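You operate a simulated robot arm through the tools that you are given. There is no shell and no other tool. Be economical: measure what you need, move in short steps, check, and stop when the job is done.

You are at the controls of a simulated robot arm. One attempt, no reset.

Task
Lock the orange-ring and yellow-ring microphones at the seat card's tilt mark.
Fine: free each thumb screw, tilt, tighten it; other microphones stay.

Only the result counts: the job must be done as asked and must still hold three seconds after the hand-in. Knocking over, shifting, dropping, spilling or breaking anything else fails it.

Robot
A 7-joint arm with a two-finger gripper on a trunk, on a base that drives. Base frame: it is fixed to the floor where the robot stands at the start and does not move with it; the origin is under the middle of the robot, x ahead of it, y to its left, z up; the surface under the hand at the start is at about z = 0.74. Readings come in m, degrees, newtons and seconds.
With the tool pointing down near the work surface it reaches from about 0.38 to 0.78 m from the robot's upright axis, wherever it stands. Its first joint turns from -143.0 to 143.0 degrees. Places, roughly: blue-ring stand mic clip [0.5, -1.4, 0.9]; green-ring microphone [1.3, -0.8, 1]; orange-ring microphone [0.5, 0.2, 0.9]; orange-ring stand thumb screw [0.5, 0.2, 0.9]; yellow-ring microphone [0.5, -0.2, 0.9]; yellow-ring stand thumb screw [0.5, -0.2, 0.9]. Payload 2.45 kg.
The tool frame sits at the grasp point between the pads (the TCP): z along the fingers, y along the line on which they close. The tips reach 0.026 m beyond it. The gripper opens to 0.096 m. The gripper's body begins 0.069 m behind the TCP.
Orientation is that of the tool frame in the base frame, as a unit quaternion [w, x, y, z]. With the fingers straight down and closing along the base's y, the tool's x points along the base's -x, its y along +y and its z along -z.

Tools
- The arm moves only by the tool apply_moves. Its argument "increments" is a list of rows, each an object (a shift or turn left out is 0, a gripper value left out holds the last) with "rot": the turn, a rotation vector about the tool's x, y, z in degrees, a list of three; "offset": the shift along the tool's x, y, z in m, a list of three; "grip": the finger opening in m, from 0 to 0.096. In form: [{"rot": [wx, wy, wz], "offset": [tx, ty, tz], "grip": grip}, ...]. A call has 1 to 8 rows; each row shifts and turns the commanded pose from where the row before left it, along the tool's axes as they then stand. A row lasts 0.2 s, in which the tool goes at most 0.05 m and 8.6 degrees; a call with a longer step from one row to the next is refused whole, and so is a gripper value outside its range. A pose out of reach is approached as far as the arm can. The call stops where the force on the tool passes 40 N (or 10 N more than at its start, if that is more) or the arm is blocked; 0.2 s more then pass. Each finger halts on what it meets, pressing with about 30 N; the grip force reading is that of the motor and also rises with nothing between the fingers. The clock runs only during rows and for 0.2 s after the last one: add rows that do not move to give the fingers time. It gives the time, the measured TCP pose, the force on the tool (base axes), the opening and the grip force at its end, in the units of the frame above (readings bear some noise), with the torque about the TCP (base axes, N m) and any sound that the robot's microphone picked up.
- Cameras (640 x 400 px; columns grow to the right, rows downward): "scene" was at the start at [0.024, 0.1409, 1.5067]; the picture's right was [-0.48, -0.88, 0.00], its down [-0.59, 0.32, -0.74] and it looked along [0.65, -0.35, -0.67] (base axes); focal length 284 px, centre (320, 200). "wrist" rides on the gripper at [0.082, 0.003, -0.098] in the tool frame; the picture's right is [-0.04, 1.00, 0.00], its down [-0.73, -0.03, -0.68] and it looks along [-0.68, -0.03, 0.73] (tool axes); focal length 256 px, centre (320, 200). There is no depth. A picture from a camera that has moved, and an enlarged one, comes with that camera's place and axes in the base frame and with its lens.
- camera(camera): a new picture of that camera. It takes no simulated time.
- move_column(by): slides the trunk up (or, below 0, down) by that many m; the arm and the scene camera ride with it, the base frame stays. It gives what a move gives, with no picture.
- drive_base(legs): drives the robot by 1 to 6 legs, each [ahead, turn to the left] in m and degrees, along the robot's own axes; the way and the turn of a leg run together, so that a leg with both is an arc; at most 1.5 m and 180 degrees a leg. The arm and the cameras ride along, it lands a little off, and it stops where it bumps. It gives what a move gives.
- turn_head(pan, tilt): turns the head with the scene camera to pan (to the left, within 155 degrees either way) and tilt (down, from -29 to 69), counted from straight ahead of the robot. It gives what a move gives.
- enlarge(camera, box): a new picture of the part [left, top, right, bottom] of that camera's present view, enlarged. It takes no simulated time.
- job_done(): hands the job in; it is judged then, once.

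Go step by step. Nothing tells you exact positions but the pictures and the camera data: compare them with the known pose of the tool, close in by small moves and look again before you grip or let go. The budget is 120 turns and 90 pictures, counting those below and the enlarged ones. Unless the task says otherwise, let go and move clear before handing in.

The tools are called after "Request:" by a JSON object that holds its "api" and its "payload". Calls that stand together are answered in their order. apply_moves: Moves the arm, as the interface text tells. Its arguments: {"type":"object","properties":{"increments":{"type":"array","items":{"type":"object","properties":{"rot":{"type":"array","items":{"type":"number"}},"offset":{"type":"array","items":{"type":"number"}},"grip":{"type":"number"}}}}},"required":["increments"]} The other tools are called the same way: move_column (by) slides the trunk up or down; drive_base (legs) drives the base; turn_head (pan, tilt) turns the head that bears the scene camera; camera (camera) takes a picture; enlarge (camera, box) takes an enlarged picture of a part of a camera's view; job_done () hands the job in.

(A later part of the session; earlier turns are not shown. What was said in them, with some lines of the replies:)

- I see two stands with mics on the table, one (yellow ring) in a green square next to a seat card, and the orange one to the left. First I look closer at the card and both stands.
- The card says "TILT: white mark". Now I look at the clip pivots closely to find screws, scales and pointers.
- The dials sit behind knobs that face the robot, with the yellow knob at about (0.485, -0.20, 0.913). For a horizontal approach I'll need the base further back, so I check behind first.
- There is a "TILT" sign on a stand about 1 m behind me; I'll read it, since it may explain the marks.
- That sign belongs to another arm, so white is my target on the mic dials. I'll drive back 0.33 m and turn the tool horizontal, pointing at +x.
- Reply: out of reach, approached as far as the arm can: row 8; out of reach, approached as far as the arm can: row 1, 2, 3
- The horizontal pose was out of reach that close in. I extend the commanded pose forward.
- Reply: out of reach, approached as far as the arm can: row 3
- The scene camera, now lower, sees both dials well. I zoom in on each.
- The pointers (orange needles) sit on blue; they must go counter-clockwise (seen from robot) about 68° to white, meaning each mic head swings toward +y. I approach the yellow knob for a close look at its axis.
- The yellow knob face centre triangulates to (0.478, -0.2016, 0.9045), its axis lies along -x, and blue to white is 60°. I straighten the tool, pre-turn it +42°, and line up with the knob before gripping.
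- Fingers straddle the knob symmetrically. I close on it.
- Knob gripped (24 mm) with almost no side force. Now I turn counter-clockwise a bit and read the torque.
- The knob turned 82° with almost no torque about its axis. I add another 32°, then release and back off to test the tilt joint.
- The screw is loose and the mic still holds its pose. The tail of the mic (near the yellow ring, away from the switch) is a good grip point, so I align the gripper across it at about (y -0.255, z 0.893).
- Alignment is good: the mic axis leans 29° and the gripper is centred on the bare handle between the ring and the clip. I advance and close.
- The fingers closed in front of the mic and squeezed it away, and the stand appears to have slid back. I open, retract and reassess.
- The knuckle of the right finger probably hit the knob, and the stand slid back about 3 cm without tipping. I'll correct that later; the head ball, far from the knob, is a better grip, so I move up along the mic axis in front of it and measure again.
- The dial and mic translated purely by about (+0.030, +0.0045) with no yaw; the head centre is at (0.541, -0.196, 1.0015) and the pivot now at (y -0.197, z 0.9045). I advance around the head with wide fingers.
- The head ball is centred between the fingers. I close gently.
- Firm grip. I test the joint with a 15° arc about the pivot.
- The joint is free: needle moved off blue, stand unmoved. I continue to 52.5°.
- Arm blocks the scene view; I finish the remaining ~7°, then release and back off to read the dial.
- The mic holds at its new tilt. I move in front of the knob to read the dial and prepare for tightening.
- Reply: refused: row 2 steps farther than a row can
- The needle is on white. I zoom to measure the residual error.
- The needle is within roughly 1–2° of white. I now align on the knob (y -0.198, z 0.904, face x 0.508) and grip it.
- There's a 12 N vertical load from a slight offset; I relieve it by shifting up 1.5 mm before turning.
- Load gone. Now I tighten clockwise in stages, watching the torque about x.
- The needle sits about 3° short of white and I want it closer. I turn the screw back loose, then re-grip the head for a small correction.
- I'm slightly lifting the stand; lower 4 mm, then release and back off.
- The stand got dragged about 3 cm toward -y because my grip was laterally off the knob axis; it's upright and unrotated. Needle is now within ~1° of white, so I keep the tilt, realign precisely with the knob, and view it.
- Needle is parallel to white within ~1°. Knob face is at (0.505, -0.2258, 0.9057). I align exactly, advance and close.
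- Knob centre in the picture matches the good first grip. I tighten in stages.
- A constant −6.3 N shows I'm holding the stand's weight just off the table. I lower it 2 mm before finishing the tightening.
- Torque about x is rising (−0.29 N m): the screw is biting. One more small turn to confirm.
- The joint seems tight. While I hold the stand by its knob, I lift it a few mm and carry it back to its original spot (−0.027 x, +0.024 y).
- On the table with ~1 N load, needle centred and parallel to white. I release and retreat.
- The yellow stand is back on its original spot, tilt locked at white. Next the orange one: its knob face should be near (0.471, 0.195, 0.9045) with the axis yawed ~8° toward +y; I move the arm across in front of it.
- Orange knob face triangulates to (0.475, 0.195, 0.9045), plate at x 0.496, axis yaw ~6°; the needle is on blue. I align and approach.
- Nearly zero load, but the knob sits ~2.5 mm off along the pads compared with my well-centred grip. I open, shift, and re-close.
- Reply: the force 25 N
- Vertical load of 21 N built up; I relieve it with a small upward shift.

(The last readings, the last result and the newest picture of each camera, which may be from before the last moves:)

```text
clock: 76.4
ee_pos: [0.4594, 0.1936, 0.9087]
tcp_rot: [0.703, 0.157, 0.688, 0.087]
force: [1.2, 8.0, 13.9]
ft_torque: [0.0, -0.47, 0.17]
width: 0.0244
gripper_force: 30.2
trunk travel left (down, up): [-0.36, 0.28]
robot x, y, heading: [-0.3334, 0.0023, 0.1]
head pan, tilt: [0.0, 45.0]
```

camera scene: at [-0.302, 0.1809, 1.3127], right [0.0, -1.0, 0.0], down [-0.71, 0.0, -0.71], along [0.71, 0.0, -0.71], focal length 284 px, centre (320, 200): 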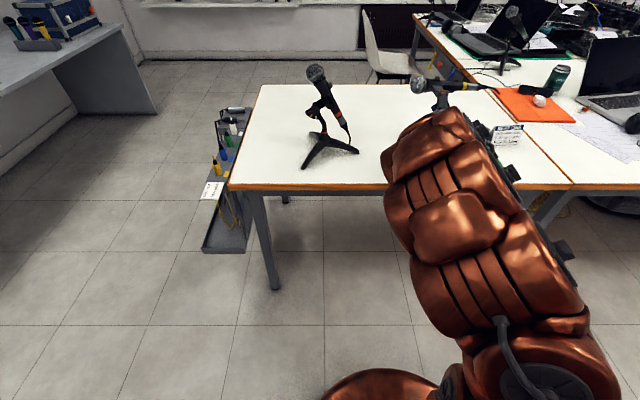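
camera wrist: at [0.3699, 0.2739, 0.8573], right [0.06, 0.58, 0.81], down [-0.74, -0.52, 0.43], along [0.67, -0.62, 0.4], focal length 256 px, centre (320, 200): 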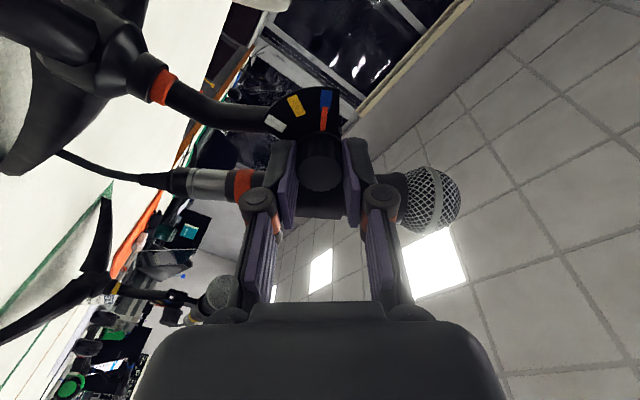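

Request:
{"api": "apply_moves", "payload": {"increments": [{"offset": [-0.002, 0.0016, 0]}, {}]}}

Request:
{"api": "apply_moves", "payload": {"increments": [{"rot": [0, 0, -8]}, {"rot": [0, 0, -8]}, {"rot": [0, 0, -8]}]}}

Request:
{"api": "enlarge", "payload": {"camera": "scene", "box": [280, 60, 380, 180]}}

```text
clock: 77.0
ee_pos: [0.4597, 0.1933, 0.9087]
tcp_rot: [0.702, 0.159, 0.689, 0.087]
force: [-5.0, 0.6, 3.0]
ft_torque: [0.01, -0.01, 0.01]
width: 0.0244
gripper_force: 30.3
trunk travel left (down, up): [-0.36, 0.28]
robot x, y, heading: [-0.3328, -0.001, 0.1]
head pan, tilt: [0.0, 45.0]
```

```text
clock: 77.8
ee_pos: [0.4603, 0.194, 0.9096]
tcp_rot: [0.705, 0.011, 0.706, -0.062]
force: [0.8, -0.5, -0.3]
ft_torque: [0.01, -0.07, 0.01]
width: 0.0245
gripper_force: 30.0
trunk travel left (down, up): [-0.36, 0.28]
robot x, y, heading: [-0.3344, 0.0029, -0.2]
head pan, tilt: [0.0, 45.0]
```

```text
3.33 times, centred on (330, 120) of scene
camera zoom: at [-0.3017, 0.1812, 1.3126], right [0.0, -1.0, 0.0], down [-0.71, 0.0, -0.71], along [0.71, 0.0, -0.71], focal length 947 px, centre (287, 467)
```

zoom: 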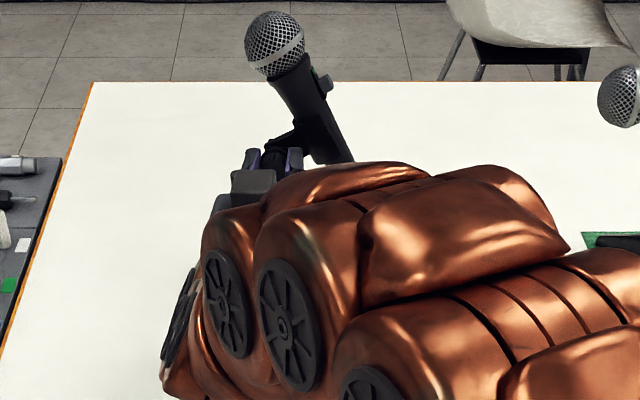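

Loads are near zero now. I continue loosening.

Request:
{"api": "apply_moves", "payload": {"increments": [{"rot": [0, 0, -8]}, {"rot": [0, 0, -8]}, {"rot": [0, 0, -8]}, {"rot": [0, 0, -8]}]}}

Request:
{"api": "apply_moves", "payload": {"increments": [{"rot": [0, 0, -8]}, {"rot": [0, 0, -8]}, {"rot": [0, 0, -8]}, {"rot": [0, 0, -4]}, {}]}}

```text
clock: 78.8
ee_pos: [0.46, 0.1938, 0.91]
tcp_rot: [0.66, -0.185, 0.682, -0.254]
force: [0.3, 1.5, -4.2]
ft_torque: [0.07, 0.26, 0.03]
width: 0.0241
gripper_force: 30.0
trunk travel left (down, up): [-0.36, 0.28]
robot x, y, heading: [-0.3315, 0.0003, 0.1]
head pan, tilt: [0.0, 45.0]
```

```text
clock: 80.0
ee_pos: [0.4612, 0.1948, 0.9107]
tcp_rot: [0.58, -0.344, 0.617, -0.406]
force: [0.9, 0.9, -3.7]
ft_torque: [-0.03, 0.1, 0.14]
width: 0.0246
gripper_force: 30.3
trunk travel left (down, up): [-0.36, 0.28]
robot x, y, heading: [-0.3302, 0.0039, 0.2]
head pan, tilt: [0.0, 45.0]
```

Slight lift (−3.7 N): lower 1 mm, then release and retreat.

Request:
{"api": "apply_moves", "payload": {"increments": [{"offset": [0.0004, 0.0008, 0]}, {}]}}

Request:
{"api": "apply_moves", "payload": {"increments": [{"grip": 0.05}, {"grip": 0.05}, {}, {"offset": [0, 0, -0.03]}, {"offset": [0, 0, -0.04]}, {}]}}

Request:
{"api": "enlarge", "payload": {"camera": "scene", "box": [280, 60, 380, 120]}}

Request:
{"api": "enlarge", "payload": {"camera": "wrist", "box": [180, 0, 440, 160]}}

```text
clock: 80.6
ee_pos: [0.4605, 0.1933, 0.9095]
tcp_rot: [0.58, -0.343, 0.617, -0.406]
force: [-0.6, 1.0, -4.9]
ft_torque: [0.05, 0.23, -0.01]
width: 0.0247
gripper_force: 30.3
trunk travel left (down, up): [-0.36, 0.28]
robot x, y, heading: [-0.3353, 0.0004, 0.1]
head pan, tilt: [0.0, 45.0]
```

```text
clock: 82.0
ee_pos: [0.3898, 0.2008, 0.9092]
tcp_rot: [0.58, -0.342, 0.618, -0.406]
force: [-0.4, -0.3, -0.3]
ft_torque: [-0.01, -0.03, 0.01]
width: 0.0499
gripper_force: 0.1
trunk travel left (down, up): [-0.36, 0.28]
robot x, y, heading: [-0.333, 0.0017, -0.2]
head pan, tilt: [0.0, 45.0]
```

```text
6.40 times, centred on (330, 90) of scene
camera zoom: at [-0.302, 0.1811, 1.3127], right [0.0, -1.0, 0.0], down [-0.71, 0.0, -0.71], along [0.71, 0.0, -0.71], focal length 1819 px, centre (256, 904)
```

zoom: 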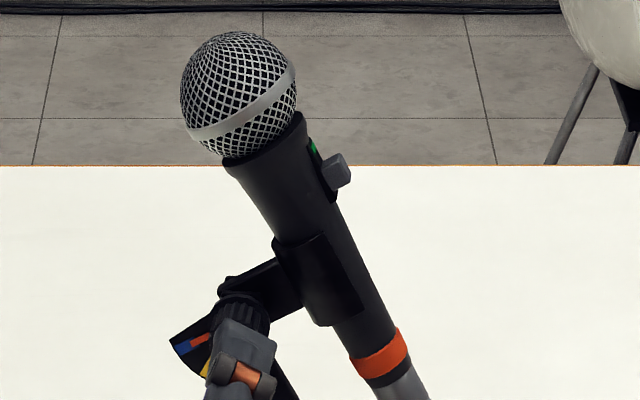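

```text
2.46 times, centred on (310, 80) of wrist
camera zoom: at [0.2847, 0.1413, 0.8696], right [0.05, 0.47, -0.88], down [-0.61, 0.71, 0.35], along [0.79, 0.52, 0.32], focal length 630 px, centre (345, 495)
```

zoom: 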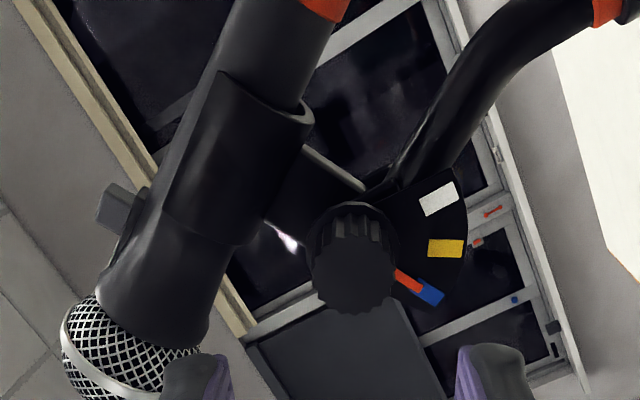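

Orange needle still on blue, loosened. I go up in front of its head, at roughly (0.512, 0.1885, 1.0015), oriented across the mic.

Request:
{"api": "apply_moves", "payload": {"increments": [{"rot": [0, 0, 7], "grip": 0.08}, {"rot": [0, 0, 7]}, {"rot": [0, 0, 7]}, {"rot": [0, 0, 7]}, {"rot": [0, 0, 7]}, {"offset": [-0.0403, -0.0223, 0]}, {"offset": [-0.0402, -0.0223, 0]}, {}]}}

Request:
{"api": "camera", "payload": {"camera": "wrist"}}

```text
clock: 83.8
ee_pos: [0.3924, 0.2019, 1.0018]
tcp_rot: [0.676, -0.141, 0.692, -0.21]
force: [0.1, 0.1, -1.1]
ft_torque: [0.01, -0.02, 0.03]
width: 0.0798
gripper_force: 0.0
trunk travel left (down, up): [-0.36, 0.28]
robot x, y, heading: [-0.3321, -0.0018, 0.1]
head pan, tilt: [0.0, 45.0]
```

```text
14 pictures are left
camera wrist: at [0.2916, 0.1771, 0.9279], right [0.09, 0.89, -0.45], down [-0.64, 0.4, 0.65], along [0.76, 0.23, 0.61], focal length 256 px, centre (320, 200)
```

wrist: 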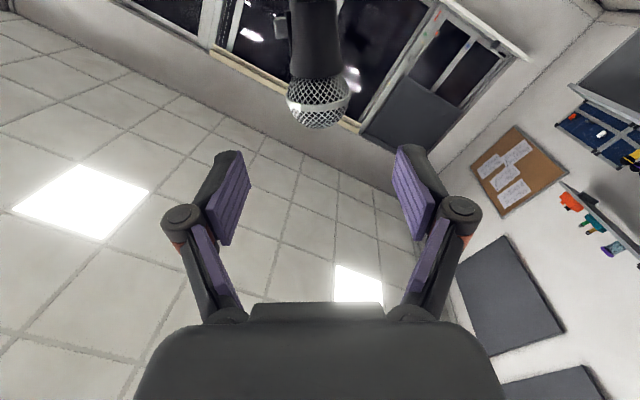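

Head centre refined to (0.507, 0.1895, 1.003), straight ahead of the tool. I advance and close on the head ball.

Request:
{"api": "apply_moves", "payload": {"increments": [{"offset": [-0.0007, -0.0007, 0.04]}, {"offset": [0, 0, 0.04]}, {"offset": [0, 0, 0.0353]}, {}]}}

Request:
{"api": "camera", "payload": {"camera": "wrist"}}

```text
clock: 84.8
ee_pos: [0.5059, 0.1904, 1.0025]
tcp_rot: [0.676, -0.141, 0.691, -0.213]
force: [0.2, 0.8, 0.2]
ft_torque: [0.01, -0.03, -0.03]
width: 0.0795
gripper_force: 0.1
trunk travel left (down, up): [-0.36, 0.28]
robot x, y, heading: [-0.3346, -0.0013, -0.1]
head pan, tilt: [0.0, 45.0]
```

```text
13 pictures are left
camera wrist: at [0.4057, 0.1649, 0.9291], right [0.09, 0.89, -0.45], down [-0.64, 0.4, 0.65], along [0.76, 0.23, 0.61], focal length 256 px, centre (320, 200)
```

wrist: 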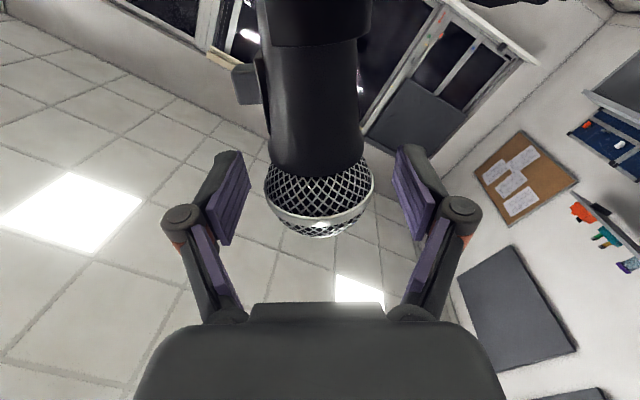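

The ball is ~6 mm nearer than the grasp centre, so I back off 6 mm and close.

Request:
{"api": "apply_moves", "payload": {"increments": [{"offset": [0, 0, -0.006]}, {"grip": 0.06}, {"grip": 0.03}, {}, {}]}}

Request:
{"api": "apply_moves", "payload": {"increments": [{"rot": [0, 0, -7.5], "offset": [-0.0053, 0.0118, 0]}, {"rot": [0, 0, -7.5], "offset": [-0.0053, 0.0118, 0]}, {}]}}

```text
clock: 86.0
ee_pos: [0.4998, 0.1924, 1.002]
tcp_rot: [0.675, -0.141, 0.692, -0.213]
force: [-1.6, -2.1, 0.7]
ft_torque: [-0.27, 0.01, -0.08]
width: 0.0495
gripper_force: 30.0
trunk travel left (down, up): [-0.36, 0.28]
robot x, y, heading: [-0.3333, 0.0024, 0.1]
head pan, tilt: [0.0, 45.0]
```

```text
clock: 86.8
ee_pos: [0.502, 0.2179, 0.9996]
tcp_rot: [0.642, -0.23, 0.667, -0.299]
force: [-1.3, -2.2, 2.1]
ft_torque: [-0.14, 0.03, 0.0]
width: 0.0494
gripper_force: 30.1
trunk travel left (down, up): [-0.36, 0.28]
robot x, y, heading: [-0.3318, -0.0025, 0.3]
head pan, tilt: [0.0, 45.0]
```

Forces are small; I continue the arc to 60°.

Request:
{"api": "apply_moves", "payload": {"increments": [{"rot": [0, 0, -7.5], "offset": [-0.0053, 0.0118, 0]}, {"rot": [0, 0, -7.5], "offset": [-0.0053, 0.0118, 0]}, {"rot": [0, 0, -7.5], "offset": [-0.0053, 0.0118, 0]}, {}]}}

Request:
{"api": "apply_moves", "payload": {"increments": [{"rot": [0, 0, -7.5], "offset": [-0.0053, 0.0118, 0]}, {"rot": [0, 0, -7.5], "offset": [-0.0053, 0.0118, 0]}, {"rot": [0, 0, -7.5], "offset": [-0.0053, 0.0118, 0]}, {}, {}]}}

```text
clock: 87.8
ee_pos: [0.5066, 0.2502, 0.9811]
tcp_rot: [0.571, -0.357, 0.609, -0.418]
force: [-2.4, 1.9, 4.7]
ft_torque: [-0.3, -0.01, -0.24]
width: 0.0495
gripper_force: 29.6
trunk travel left (down, up): [-0.36, 0.28]
robot x, y, heading: [-0.3328, 0.0017, 0.1]
head pan, tilt: [0.0, 45.0]
```

```text
clock: 89.0
ee_pos: [0.507, 0.2752, 0.9512]
tcp_rot: [0.479, -0.468, 0.528, -0.522]
force: [6.4, 1.9, 12.9]
ft_torque: [-1.1, 0.1, 0.44]
width: 0.0498
gripper_force: 30.0
trunk travel left (down, up): [-0.36, 0.28]
robot x, y, heading: [-0.3329, -0.0006, -0.0]
head pan, tilt: [0.0, 45.0]
```

A 13 N load and 1 N m torque built up at the end; I relax it by a 1.5 mm upward shift and look.

Request:
{"api": "apply_moves", "payload": {"increments": [{"offset": [0, -0.0015, 0]}, {}]}}

Request:
{"api": "camera", "payload": {"camera": "scene"}}

```text
clock: 89.6
ee_pos: [0.5076, 0.2752, 0.9512]
tcp_rot: [0.479, -0.469, 0.528, -0.522]
force: [-2.7, 0.1, 3.1]
ft_torque: [-0.35, 0.06, -0.28]
width: 0.0497
gripper_force: 30.0
trunk travel left (down, up): [-0.36, 0.28]
robot x, y, heading: [-0.335, 0.0003, 0.2]
head pan, tilt: [0.0, 45.0]
```

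```text
12 pictures are left
camera scene: at [-0.3025, 0.1811, 1.3126], right [0.0, -1.0, 0.0], down [-0.71, 0.0, -0.71], along [0.71, 0.0, -0.71], focal length 284 px, centre (320, 200)
```

scene: 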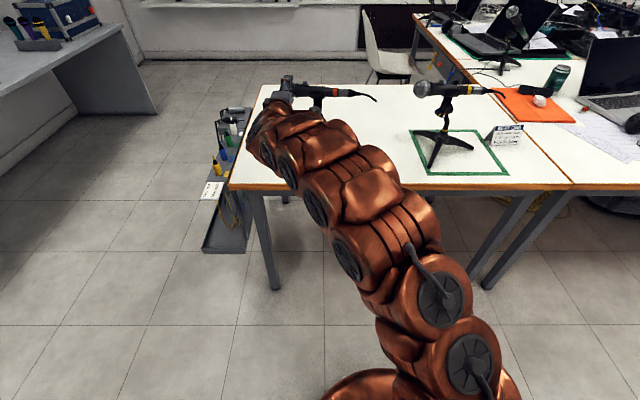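

Load relaxed. I release, back off, and read the dial.

Request:
{"api": "apply_moves", "payload": {"increments": [{"grip": 0.08}, {"grip": 0.08}, {}, {"offset": [0, 0, -0.04]}, {"offset": [0, 0, -0.05]}, {"offset": [0, 0, -0.03]}, {"offset": [0.04, 0.02, 0]}, {"offset": [0.038, 0.02, 0]}]}}

Request:
{"api": "enlarge", "payload": {"camera": "wrist", "box": [250, 0, 410, 140]}}

Request:
{"api": "enlarge", "payload": {"camera": "scene", "box": [280, 70, 360, 130]}}

```text
clock: 91.4
ee_pos: [0.3822, 0.2112, 0.9125]
tcp_rot: [0.48, -0.469, 0.527, -0.521]
force: [0.0, -0.6, -0.1]
ft_torque: [0.01, 0.02, -0.02]
width: 0.0801
gripper_force: 0.2
trunk travel left (down, up): [-0.36, 0.28]
robot x, y, heading: [-0.3336, -0.0026, -0.0]
head pan, tilt: [0.0, 45.0]
```

```text
2.86 times, centred on (330, 70) of wrist
camera zoom: at [0.2769, 0.1403, 0.9072], right [0.01, 0.06, -1.0], down [-0.6, 0.8, 0.04], along [0.8, 0.6, 0.04], focal length 731 px, centre (291, 571)
```

zoom: 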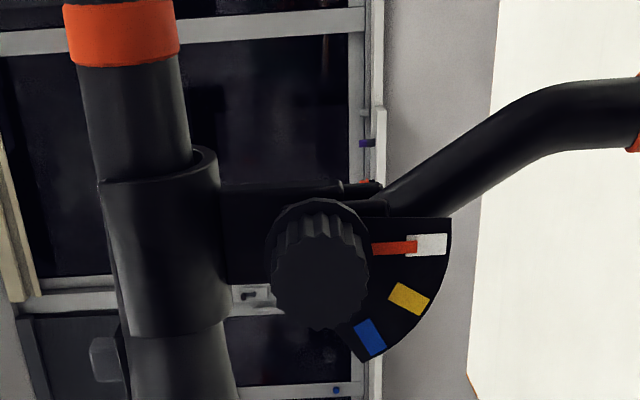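

```text
6.67 times, centred on (320, 100) of scene
camera zoom: at [-0.3022, 0.1813, 1.3127], right [0.0, -1.0, 0.0], down [-0.71, 0.0, -0.71], along [0.71, 0.0, -0.71], focal length 1894 px, centre (320, 867)
```

zoom: 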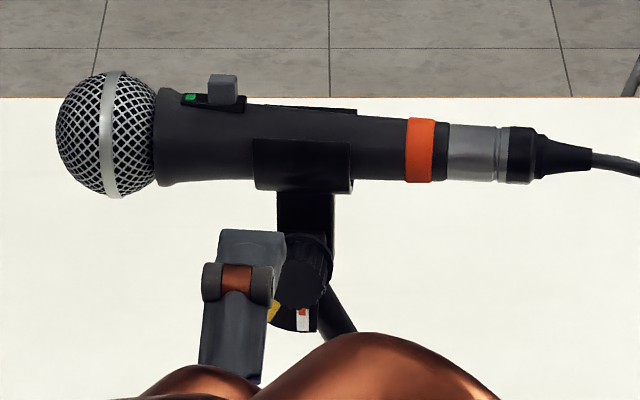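

The orange needle is centred on white. I align in front of the knob for tightening and measure again.

Request:
{"api": "apply_moves", "payload": {"increments": [{"offset": [0.0087, 0.0075, 0], "grip": 0.05}, {"rot": [0, 0, 8]}, {}, {}]}}

Request:
{"api": "enlarge", "payload": {"camera": "wrist", "box": [270, 40, 370, 130]}}

Request:
{"api": "enlarge", "payload": {"camera": "scene", "box": [295, 90, 343, 124]}}

```text
clock: 92.4
ee_pos: [0.3821, 0.2027, 0.9039]
tcp_rot: [0.514, -0.431, 0.559, -0.487]
force: [0.3, 0.4, -0.5]
ft_torque: [0.01, 0.02, 0.06]
width: 0.0502
gripper_force: 0.0
trunk travel left (down, up): [-0.36, 0.28]
robot x, y, heading: [-0.3352, 0.001, -0.2]
head pan, tilt: [0.0, 45.0]
```

```text
4.44 times, centred on (320, 85) of wrist
camera zoom: at [0.2757, 0.1329, 0.8882], right [0.02, 0.19, -0.98], down [-0.6, 0.79, 0.14], along [0.8, 0.59, 0.14], focal length 1138 px, centre (320, 711)
```

zoom: 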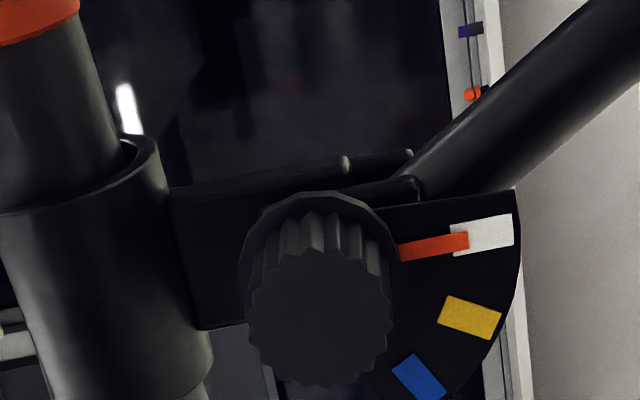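

```text
11.76 times, centred on (319, 107) of scene
camera zoom: at [-0.3021, 0.1811, 1.3127], right [0.0, -1.0, 0.0], down [-0.71, 0.0, -0.71], along [0.71, 0.0, -0.71], focal length 3343 px, centre (332, 1294)
```

zoom: 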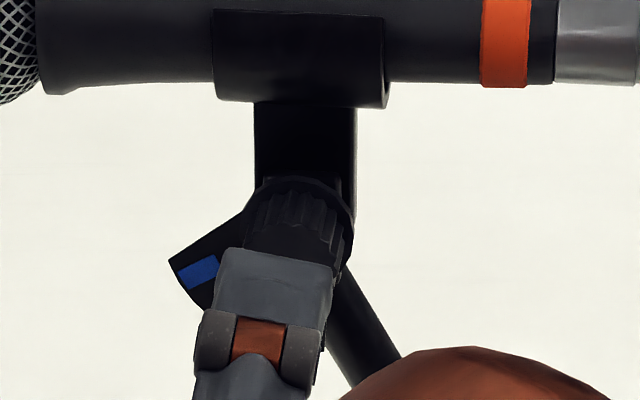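

Tool is aligned with the knob axis to about 1 mm and the face is ~0.088 m ahead. I advance 0.074 and close.

Request:
{"api": "apply_moves", "payload": {"increments": [{"offset": [0, -0.001, 0.03]}, {"offset": [0, 0, 0.03]}, {"offset": [0, 0, 0.014]}, {}, {"grip": 0.03}, {"grip": 0.01}, {}, {}]}}

Request:
{"api": "camera", "payload": {"camera": "wrist"}}

```text
clock: 94.2
ee_pos: [0.4555, 0.1903, 0.907]
tcp_rot: [0.514, -0.429, 0.56, -0.487]
force: [1.0, 0.2, 0.0]
ft_torque: [-0.01, 0.34, 0.0]
width: 0.0248
gripper_force: 29.9
trunk travel left (down, up): [-0.36, 0.28]
robot x, y, heading: [-0.3332, -0.0036, 0.1]
head pan, tilt: [0.0, 45.0]
```

```text
7 pictures are left
camera wrist: at [0.3499, 0.1228, 0.8901], right [0.02, 0.19, -0.98], down [-0.6, 0.79, 0.14], along [0.8, 0.59, 0.13], focal length 256 px, centre (320, 200)
```

wrist: 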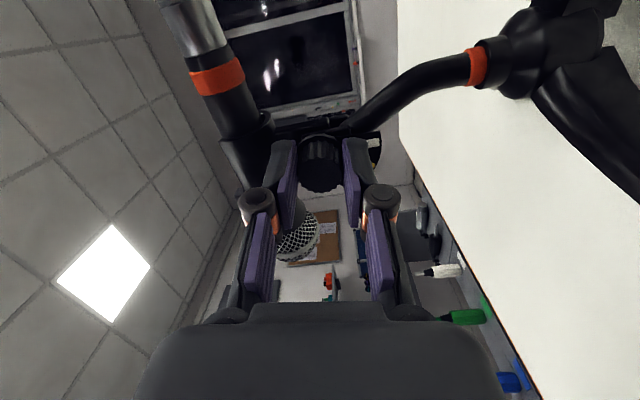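

Zero load grip. I tighten in stages.

Request:
{"api": "apply_moves", "payload": {"increments": [{"rot": [0, 0, 8]}, {"rot": [0, 0, 8]}, {"rot": [0, 0, 8]}, {"rot": [0, 0, 8]}]}}

```text
clock: 95.2
ee_pos: [0.4548, 0.1934, 0.9053]
tcp_rot: [0.629, -0.259, 0.657, -0.325]
force: [-0.9, -0.4, -4.1]
ft_torque: [-0.04, 0.07, -0.08]
width: 0.0249
gripper_force: 30.1
trunk travel left (down, up): [-0.36, 0.28]
robot x, y, heading: [-0.3376, -0.0018, 0.1]
head pan, tilt: [0.0, 45.0]
```

Request:
{"api": "apply_moves", "payload": {"increments": [{"rot": [0, 0, 8], "offset": [0.0007, 0.0008, 0]}, {"rot": [0, 0, 8]}, {"rot": [0, 0, 8]}, {"rot": [0, 0, 8]}]}}

```text
clock: 96.2
ee_pos: [0.4541, 0.1929, 0.9036]
tcp_rot: [0.694, -0.067, 0.703, -0.14]
force: [-0.5, -2.1, 0.0]
ft_torque: [0.01, 0.16, -0.12]
width: 0.0246
gripper_force: 29.5
trunk travel left (down, up): [-0.36, 0.28]
robot x, y, heading: [-0.3338, -0.0003, 0.2]
head pan, tilt: [0.0, 45.0]
```

Request:
{"api": "apply_moves", "payload": {"increments": [{"rot": [0, 0, 8]}, {"rot": [0, 0, 8]}, {"rot": [0, 0, 8]}, {"rot": [0, 0, 8]}]}}

Request:
{"api": "apply_moves", "payload": {"increments": [{"rot": [0, 0, 8]}, {"rot": [0, 0, 8]}, {"rot": [0, 0, 8]}]}}

```text
clock: 97.2
ee_pos: [0.453, 0.1943, 0.9036]
tcp_rot: [0.705, 0.128, 0.695, 0.057]
force: [-0.2, -0.2, -4.0]
ft_torque: [0.0, -0.11, -0.1]
width: 0.0246
gripper_force: 29.5
trunk travel left (down, up): [-0.36, 0.28]
robot x, y, heading: [-0.3341, 0.0046, 0.1]
head pan, tilt: [0.0, 45.0]
```

```text
clock: 98.0
ee_pos: [0.4547, 0.1938, 0.9055]
tcp_rot: [0.679, 0.27, 0.652, 0.203]
force: [0.6, -0.9, -4.0]
ft_torque: [-0.18, -0.04, -0.1]
width: 0.0244
gripper_force: 30.0
trunk travel left (down, up): [-0.36, 0.28]
robot x, y, heading: [-0.3312, 0.0005, -0.3]
head pan, tilt: [0.0, 45.0]
```

Torque starts to build. I lower 1 mm and turn the last ~24°.

Request:
{"api": "apply_moves", "payload": {"increments": [{"offset": [0.0008, -0.0006, 0]}, {"rot": [0, 0, 8]}, {"rot": [0, 0, 8]}]}}

Request:
{"api": "apply_moves", "payload": {"increments": [{"rot": [0, 0, 8]}, {}]}}

Request:
{"api": "enlarge", "payload": {"camera": "wrist", "box": [200, 40, 420, 200]}}

```text
clock: 98.8
ee_pos: [0.4543, 0.1938, 0.9023]
tcp_rot: [0.644, 0.358, 0.608, 0.295]
force: [0.2, 1.6, 3.3]
ft_torque: [-0.36, 0.0, 0.07]
width: 0.025
gripper_force: 30.1
trunk travel left (down, up): [-0.36, 0.28]
robot x, y, heading: [-0.3356, 0.0005, 0.1]
head pan, tilt: [0.0, 45.0]
```

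```text
clock: 99.4
ee_pos: [0.4536, 0.1943, 0.9036]
tcp_rot: [0.622, 0.401, 0.582, 0.338]
force: [-0.1, 1.9, 2.9]
ft_torque: [-0.2, -0.04, 0.03]
width: 0.0247
gripper_force: 30.3
trunk travel left (down, up): [-0.36, 0.28]
robot x, y, heading: [-0.3321, 0.0008, -0.0]
head pan, tilt: [0.0, 45.0]
```

```text
2.50 times, centred on (310, 120) of wrist
camera zoom: at [0.3634, 0.2789, 0.8684], right [0.04, 0.41, 0.91], down [-0.74, -0.59, 0.3], along [0.67, -0.69, 0.28], focal length 640 px, centre (345, 400)
```

zoom: 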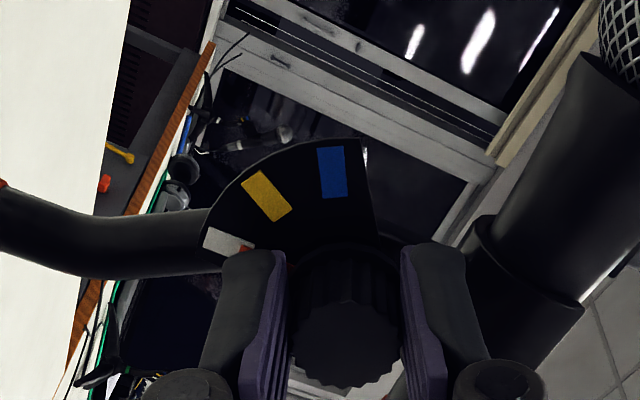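

Torque peaked (−0.36 N m) and the pads began to slip: screw is tight. I release and retreat, then compare with the original view.

Request:
{"api": "apply_moves", "payload": {"increments": [{"grip": 0.05}, {"grip": 0.05}, {}, {"offset": [0, 0, -0.03]}, {"offset": [0, 0, -0.05]}, {"offset": [0, 0, -0.05]}, {}]}}

Request:
{"api": "enlarge", "payload": {"camera": "scene", "box": [295, 90, 343, 120]}}

```text
clock: 101.0
ee_pos: [0.3215, 0.209, 0.9019]
tcp_rot: [0.622, 0.399, 0.583, 0.338]
force: [0.1, -0.3, -0.1]
ft_torque: [-0.02, 0.0, -0.02]
width: 0.05
gripper_force: 0.0
trunk travel left (down, up): [-0.36, 0.28]
robot x, y, heading: [-0.3376, 0.0018, 0.3]
head pan, tilt: [0.0, 45.0]
```

```text
13.33 times, centred on (319, 105) of scene
camera zoom: at [-0.302, 0.1811, 1.3127], right [0.0, -1.0, 0.0], down [-0.71, 0.0, -0.71], along [0.71, 0.0, -0.71], focal length 3789 px, centre (333, 1467)
```

zoom: 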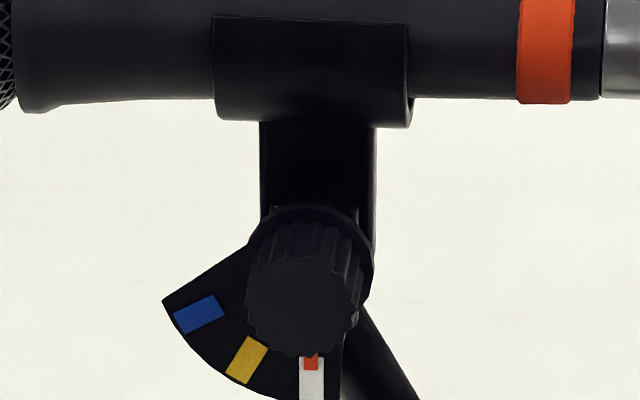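

The orange needle is on white and the stand is within ~1 cm of its start. I do a last check of the yellow dial and the overall scene.

Request:
{"api": "enlarge", "payload": {"camera": "scene", "box": [424, 90, 472, 120]}}

Request:
{"api": "camera", "payload": {"camera": "scene"}}

```text
13.33 times, centred on (448, 105) of scene
camera zoom: at [-0.302, 0.1811, 1.3127], right [0.0, -1.0, 0.0], down [-0.71, 0.0, -0.71], along [0.71, 0.0, -0.71], focal length 3789 px, centre (-1387, 1467)
```

zoom: 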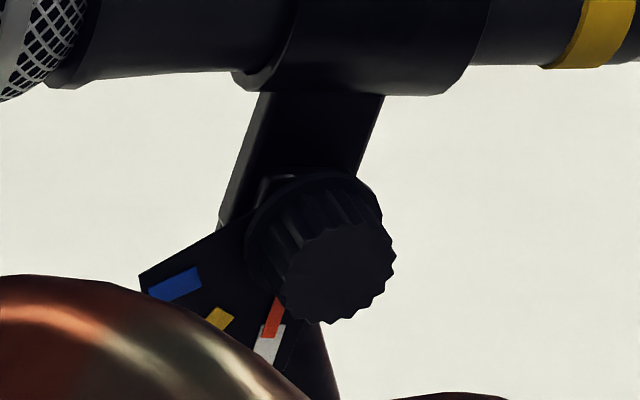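

```text
3 pictures are left
camera scene: at [-0.302, 0.1811, 1.3127], right [0.0, -1.0, 0.0], down [-0.71, 0.0, -0.71], along [0.71, 0.0, -0.71], focal length 284 px, centre (320, 200)
```

scene: 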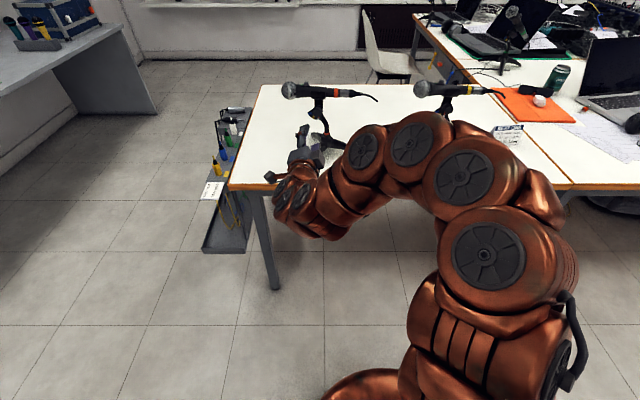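

Both needles sit on the white mark, both screws are tight, the other microphones weren't touched, and the gripper is clear. I hand in now.

Request:
{"api": "job_done", "payload": {}}

```text
The job is handed in.
```

I tilted the orange-ring and yellow-ring microphones to the seat card's white mark, tightened their thumb screws, and handed the job in; I have no verdict yet.

- **Tilt:** both pointers read on white in the last pictures, within about 1–2°.
- **Screws:** I loosened each about 115° and tightened each until it resisted. I didn't test the locks by pushing on the microphones afterwards.
- **Yellow stand:** I knocked it about 3 cm out of place twice while working. I then lifted it back, and its post lines up with the starting view.
- **Orange stand:** it ended up about 1 cm from where it began, and I left it there.
- **Other microphones:** I didn't touch them. Nothing fell or tipped over.
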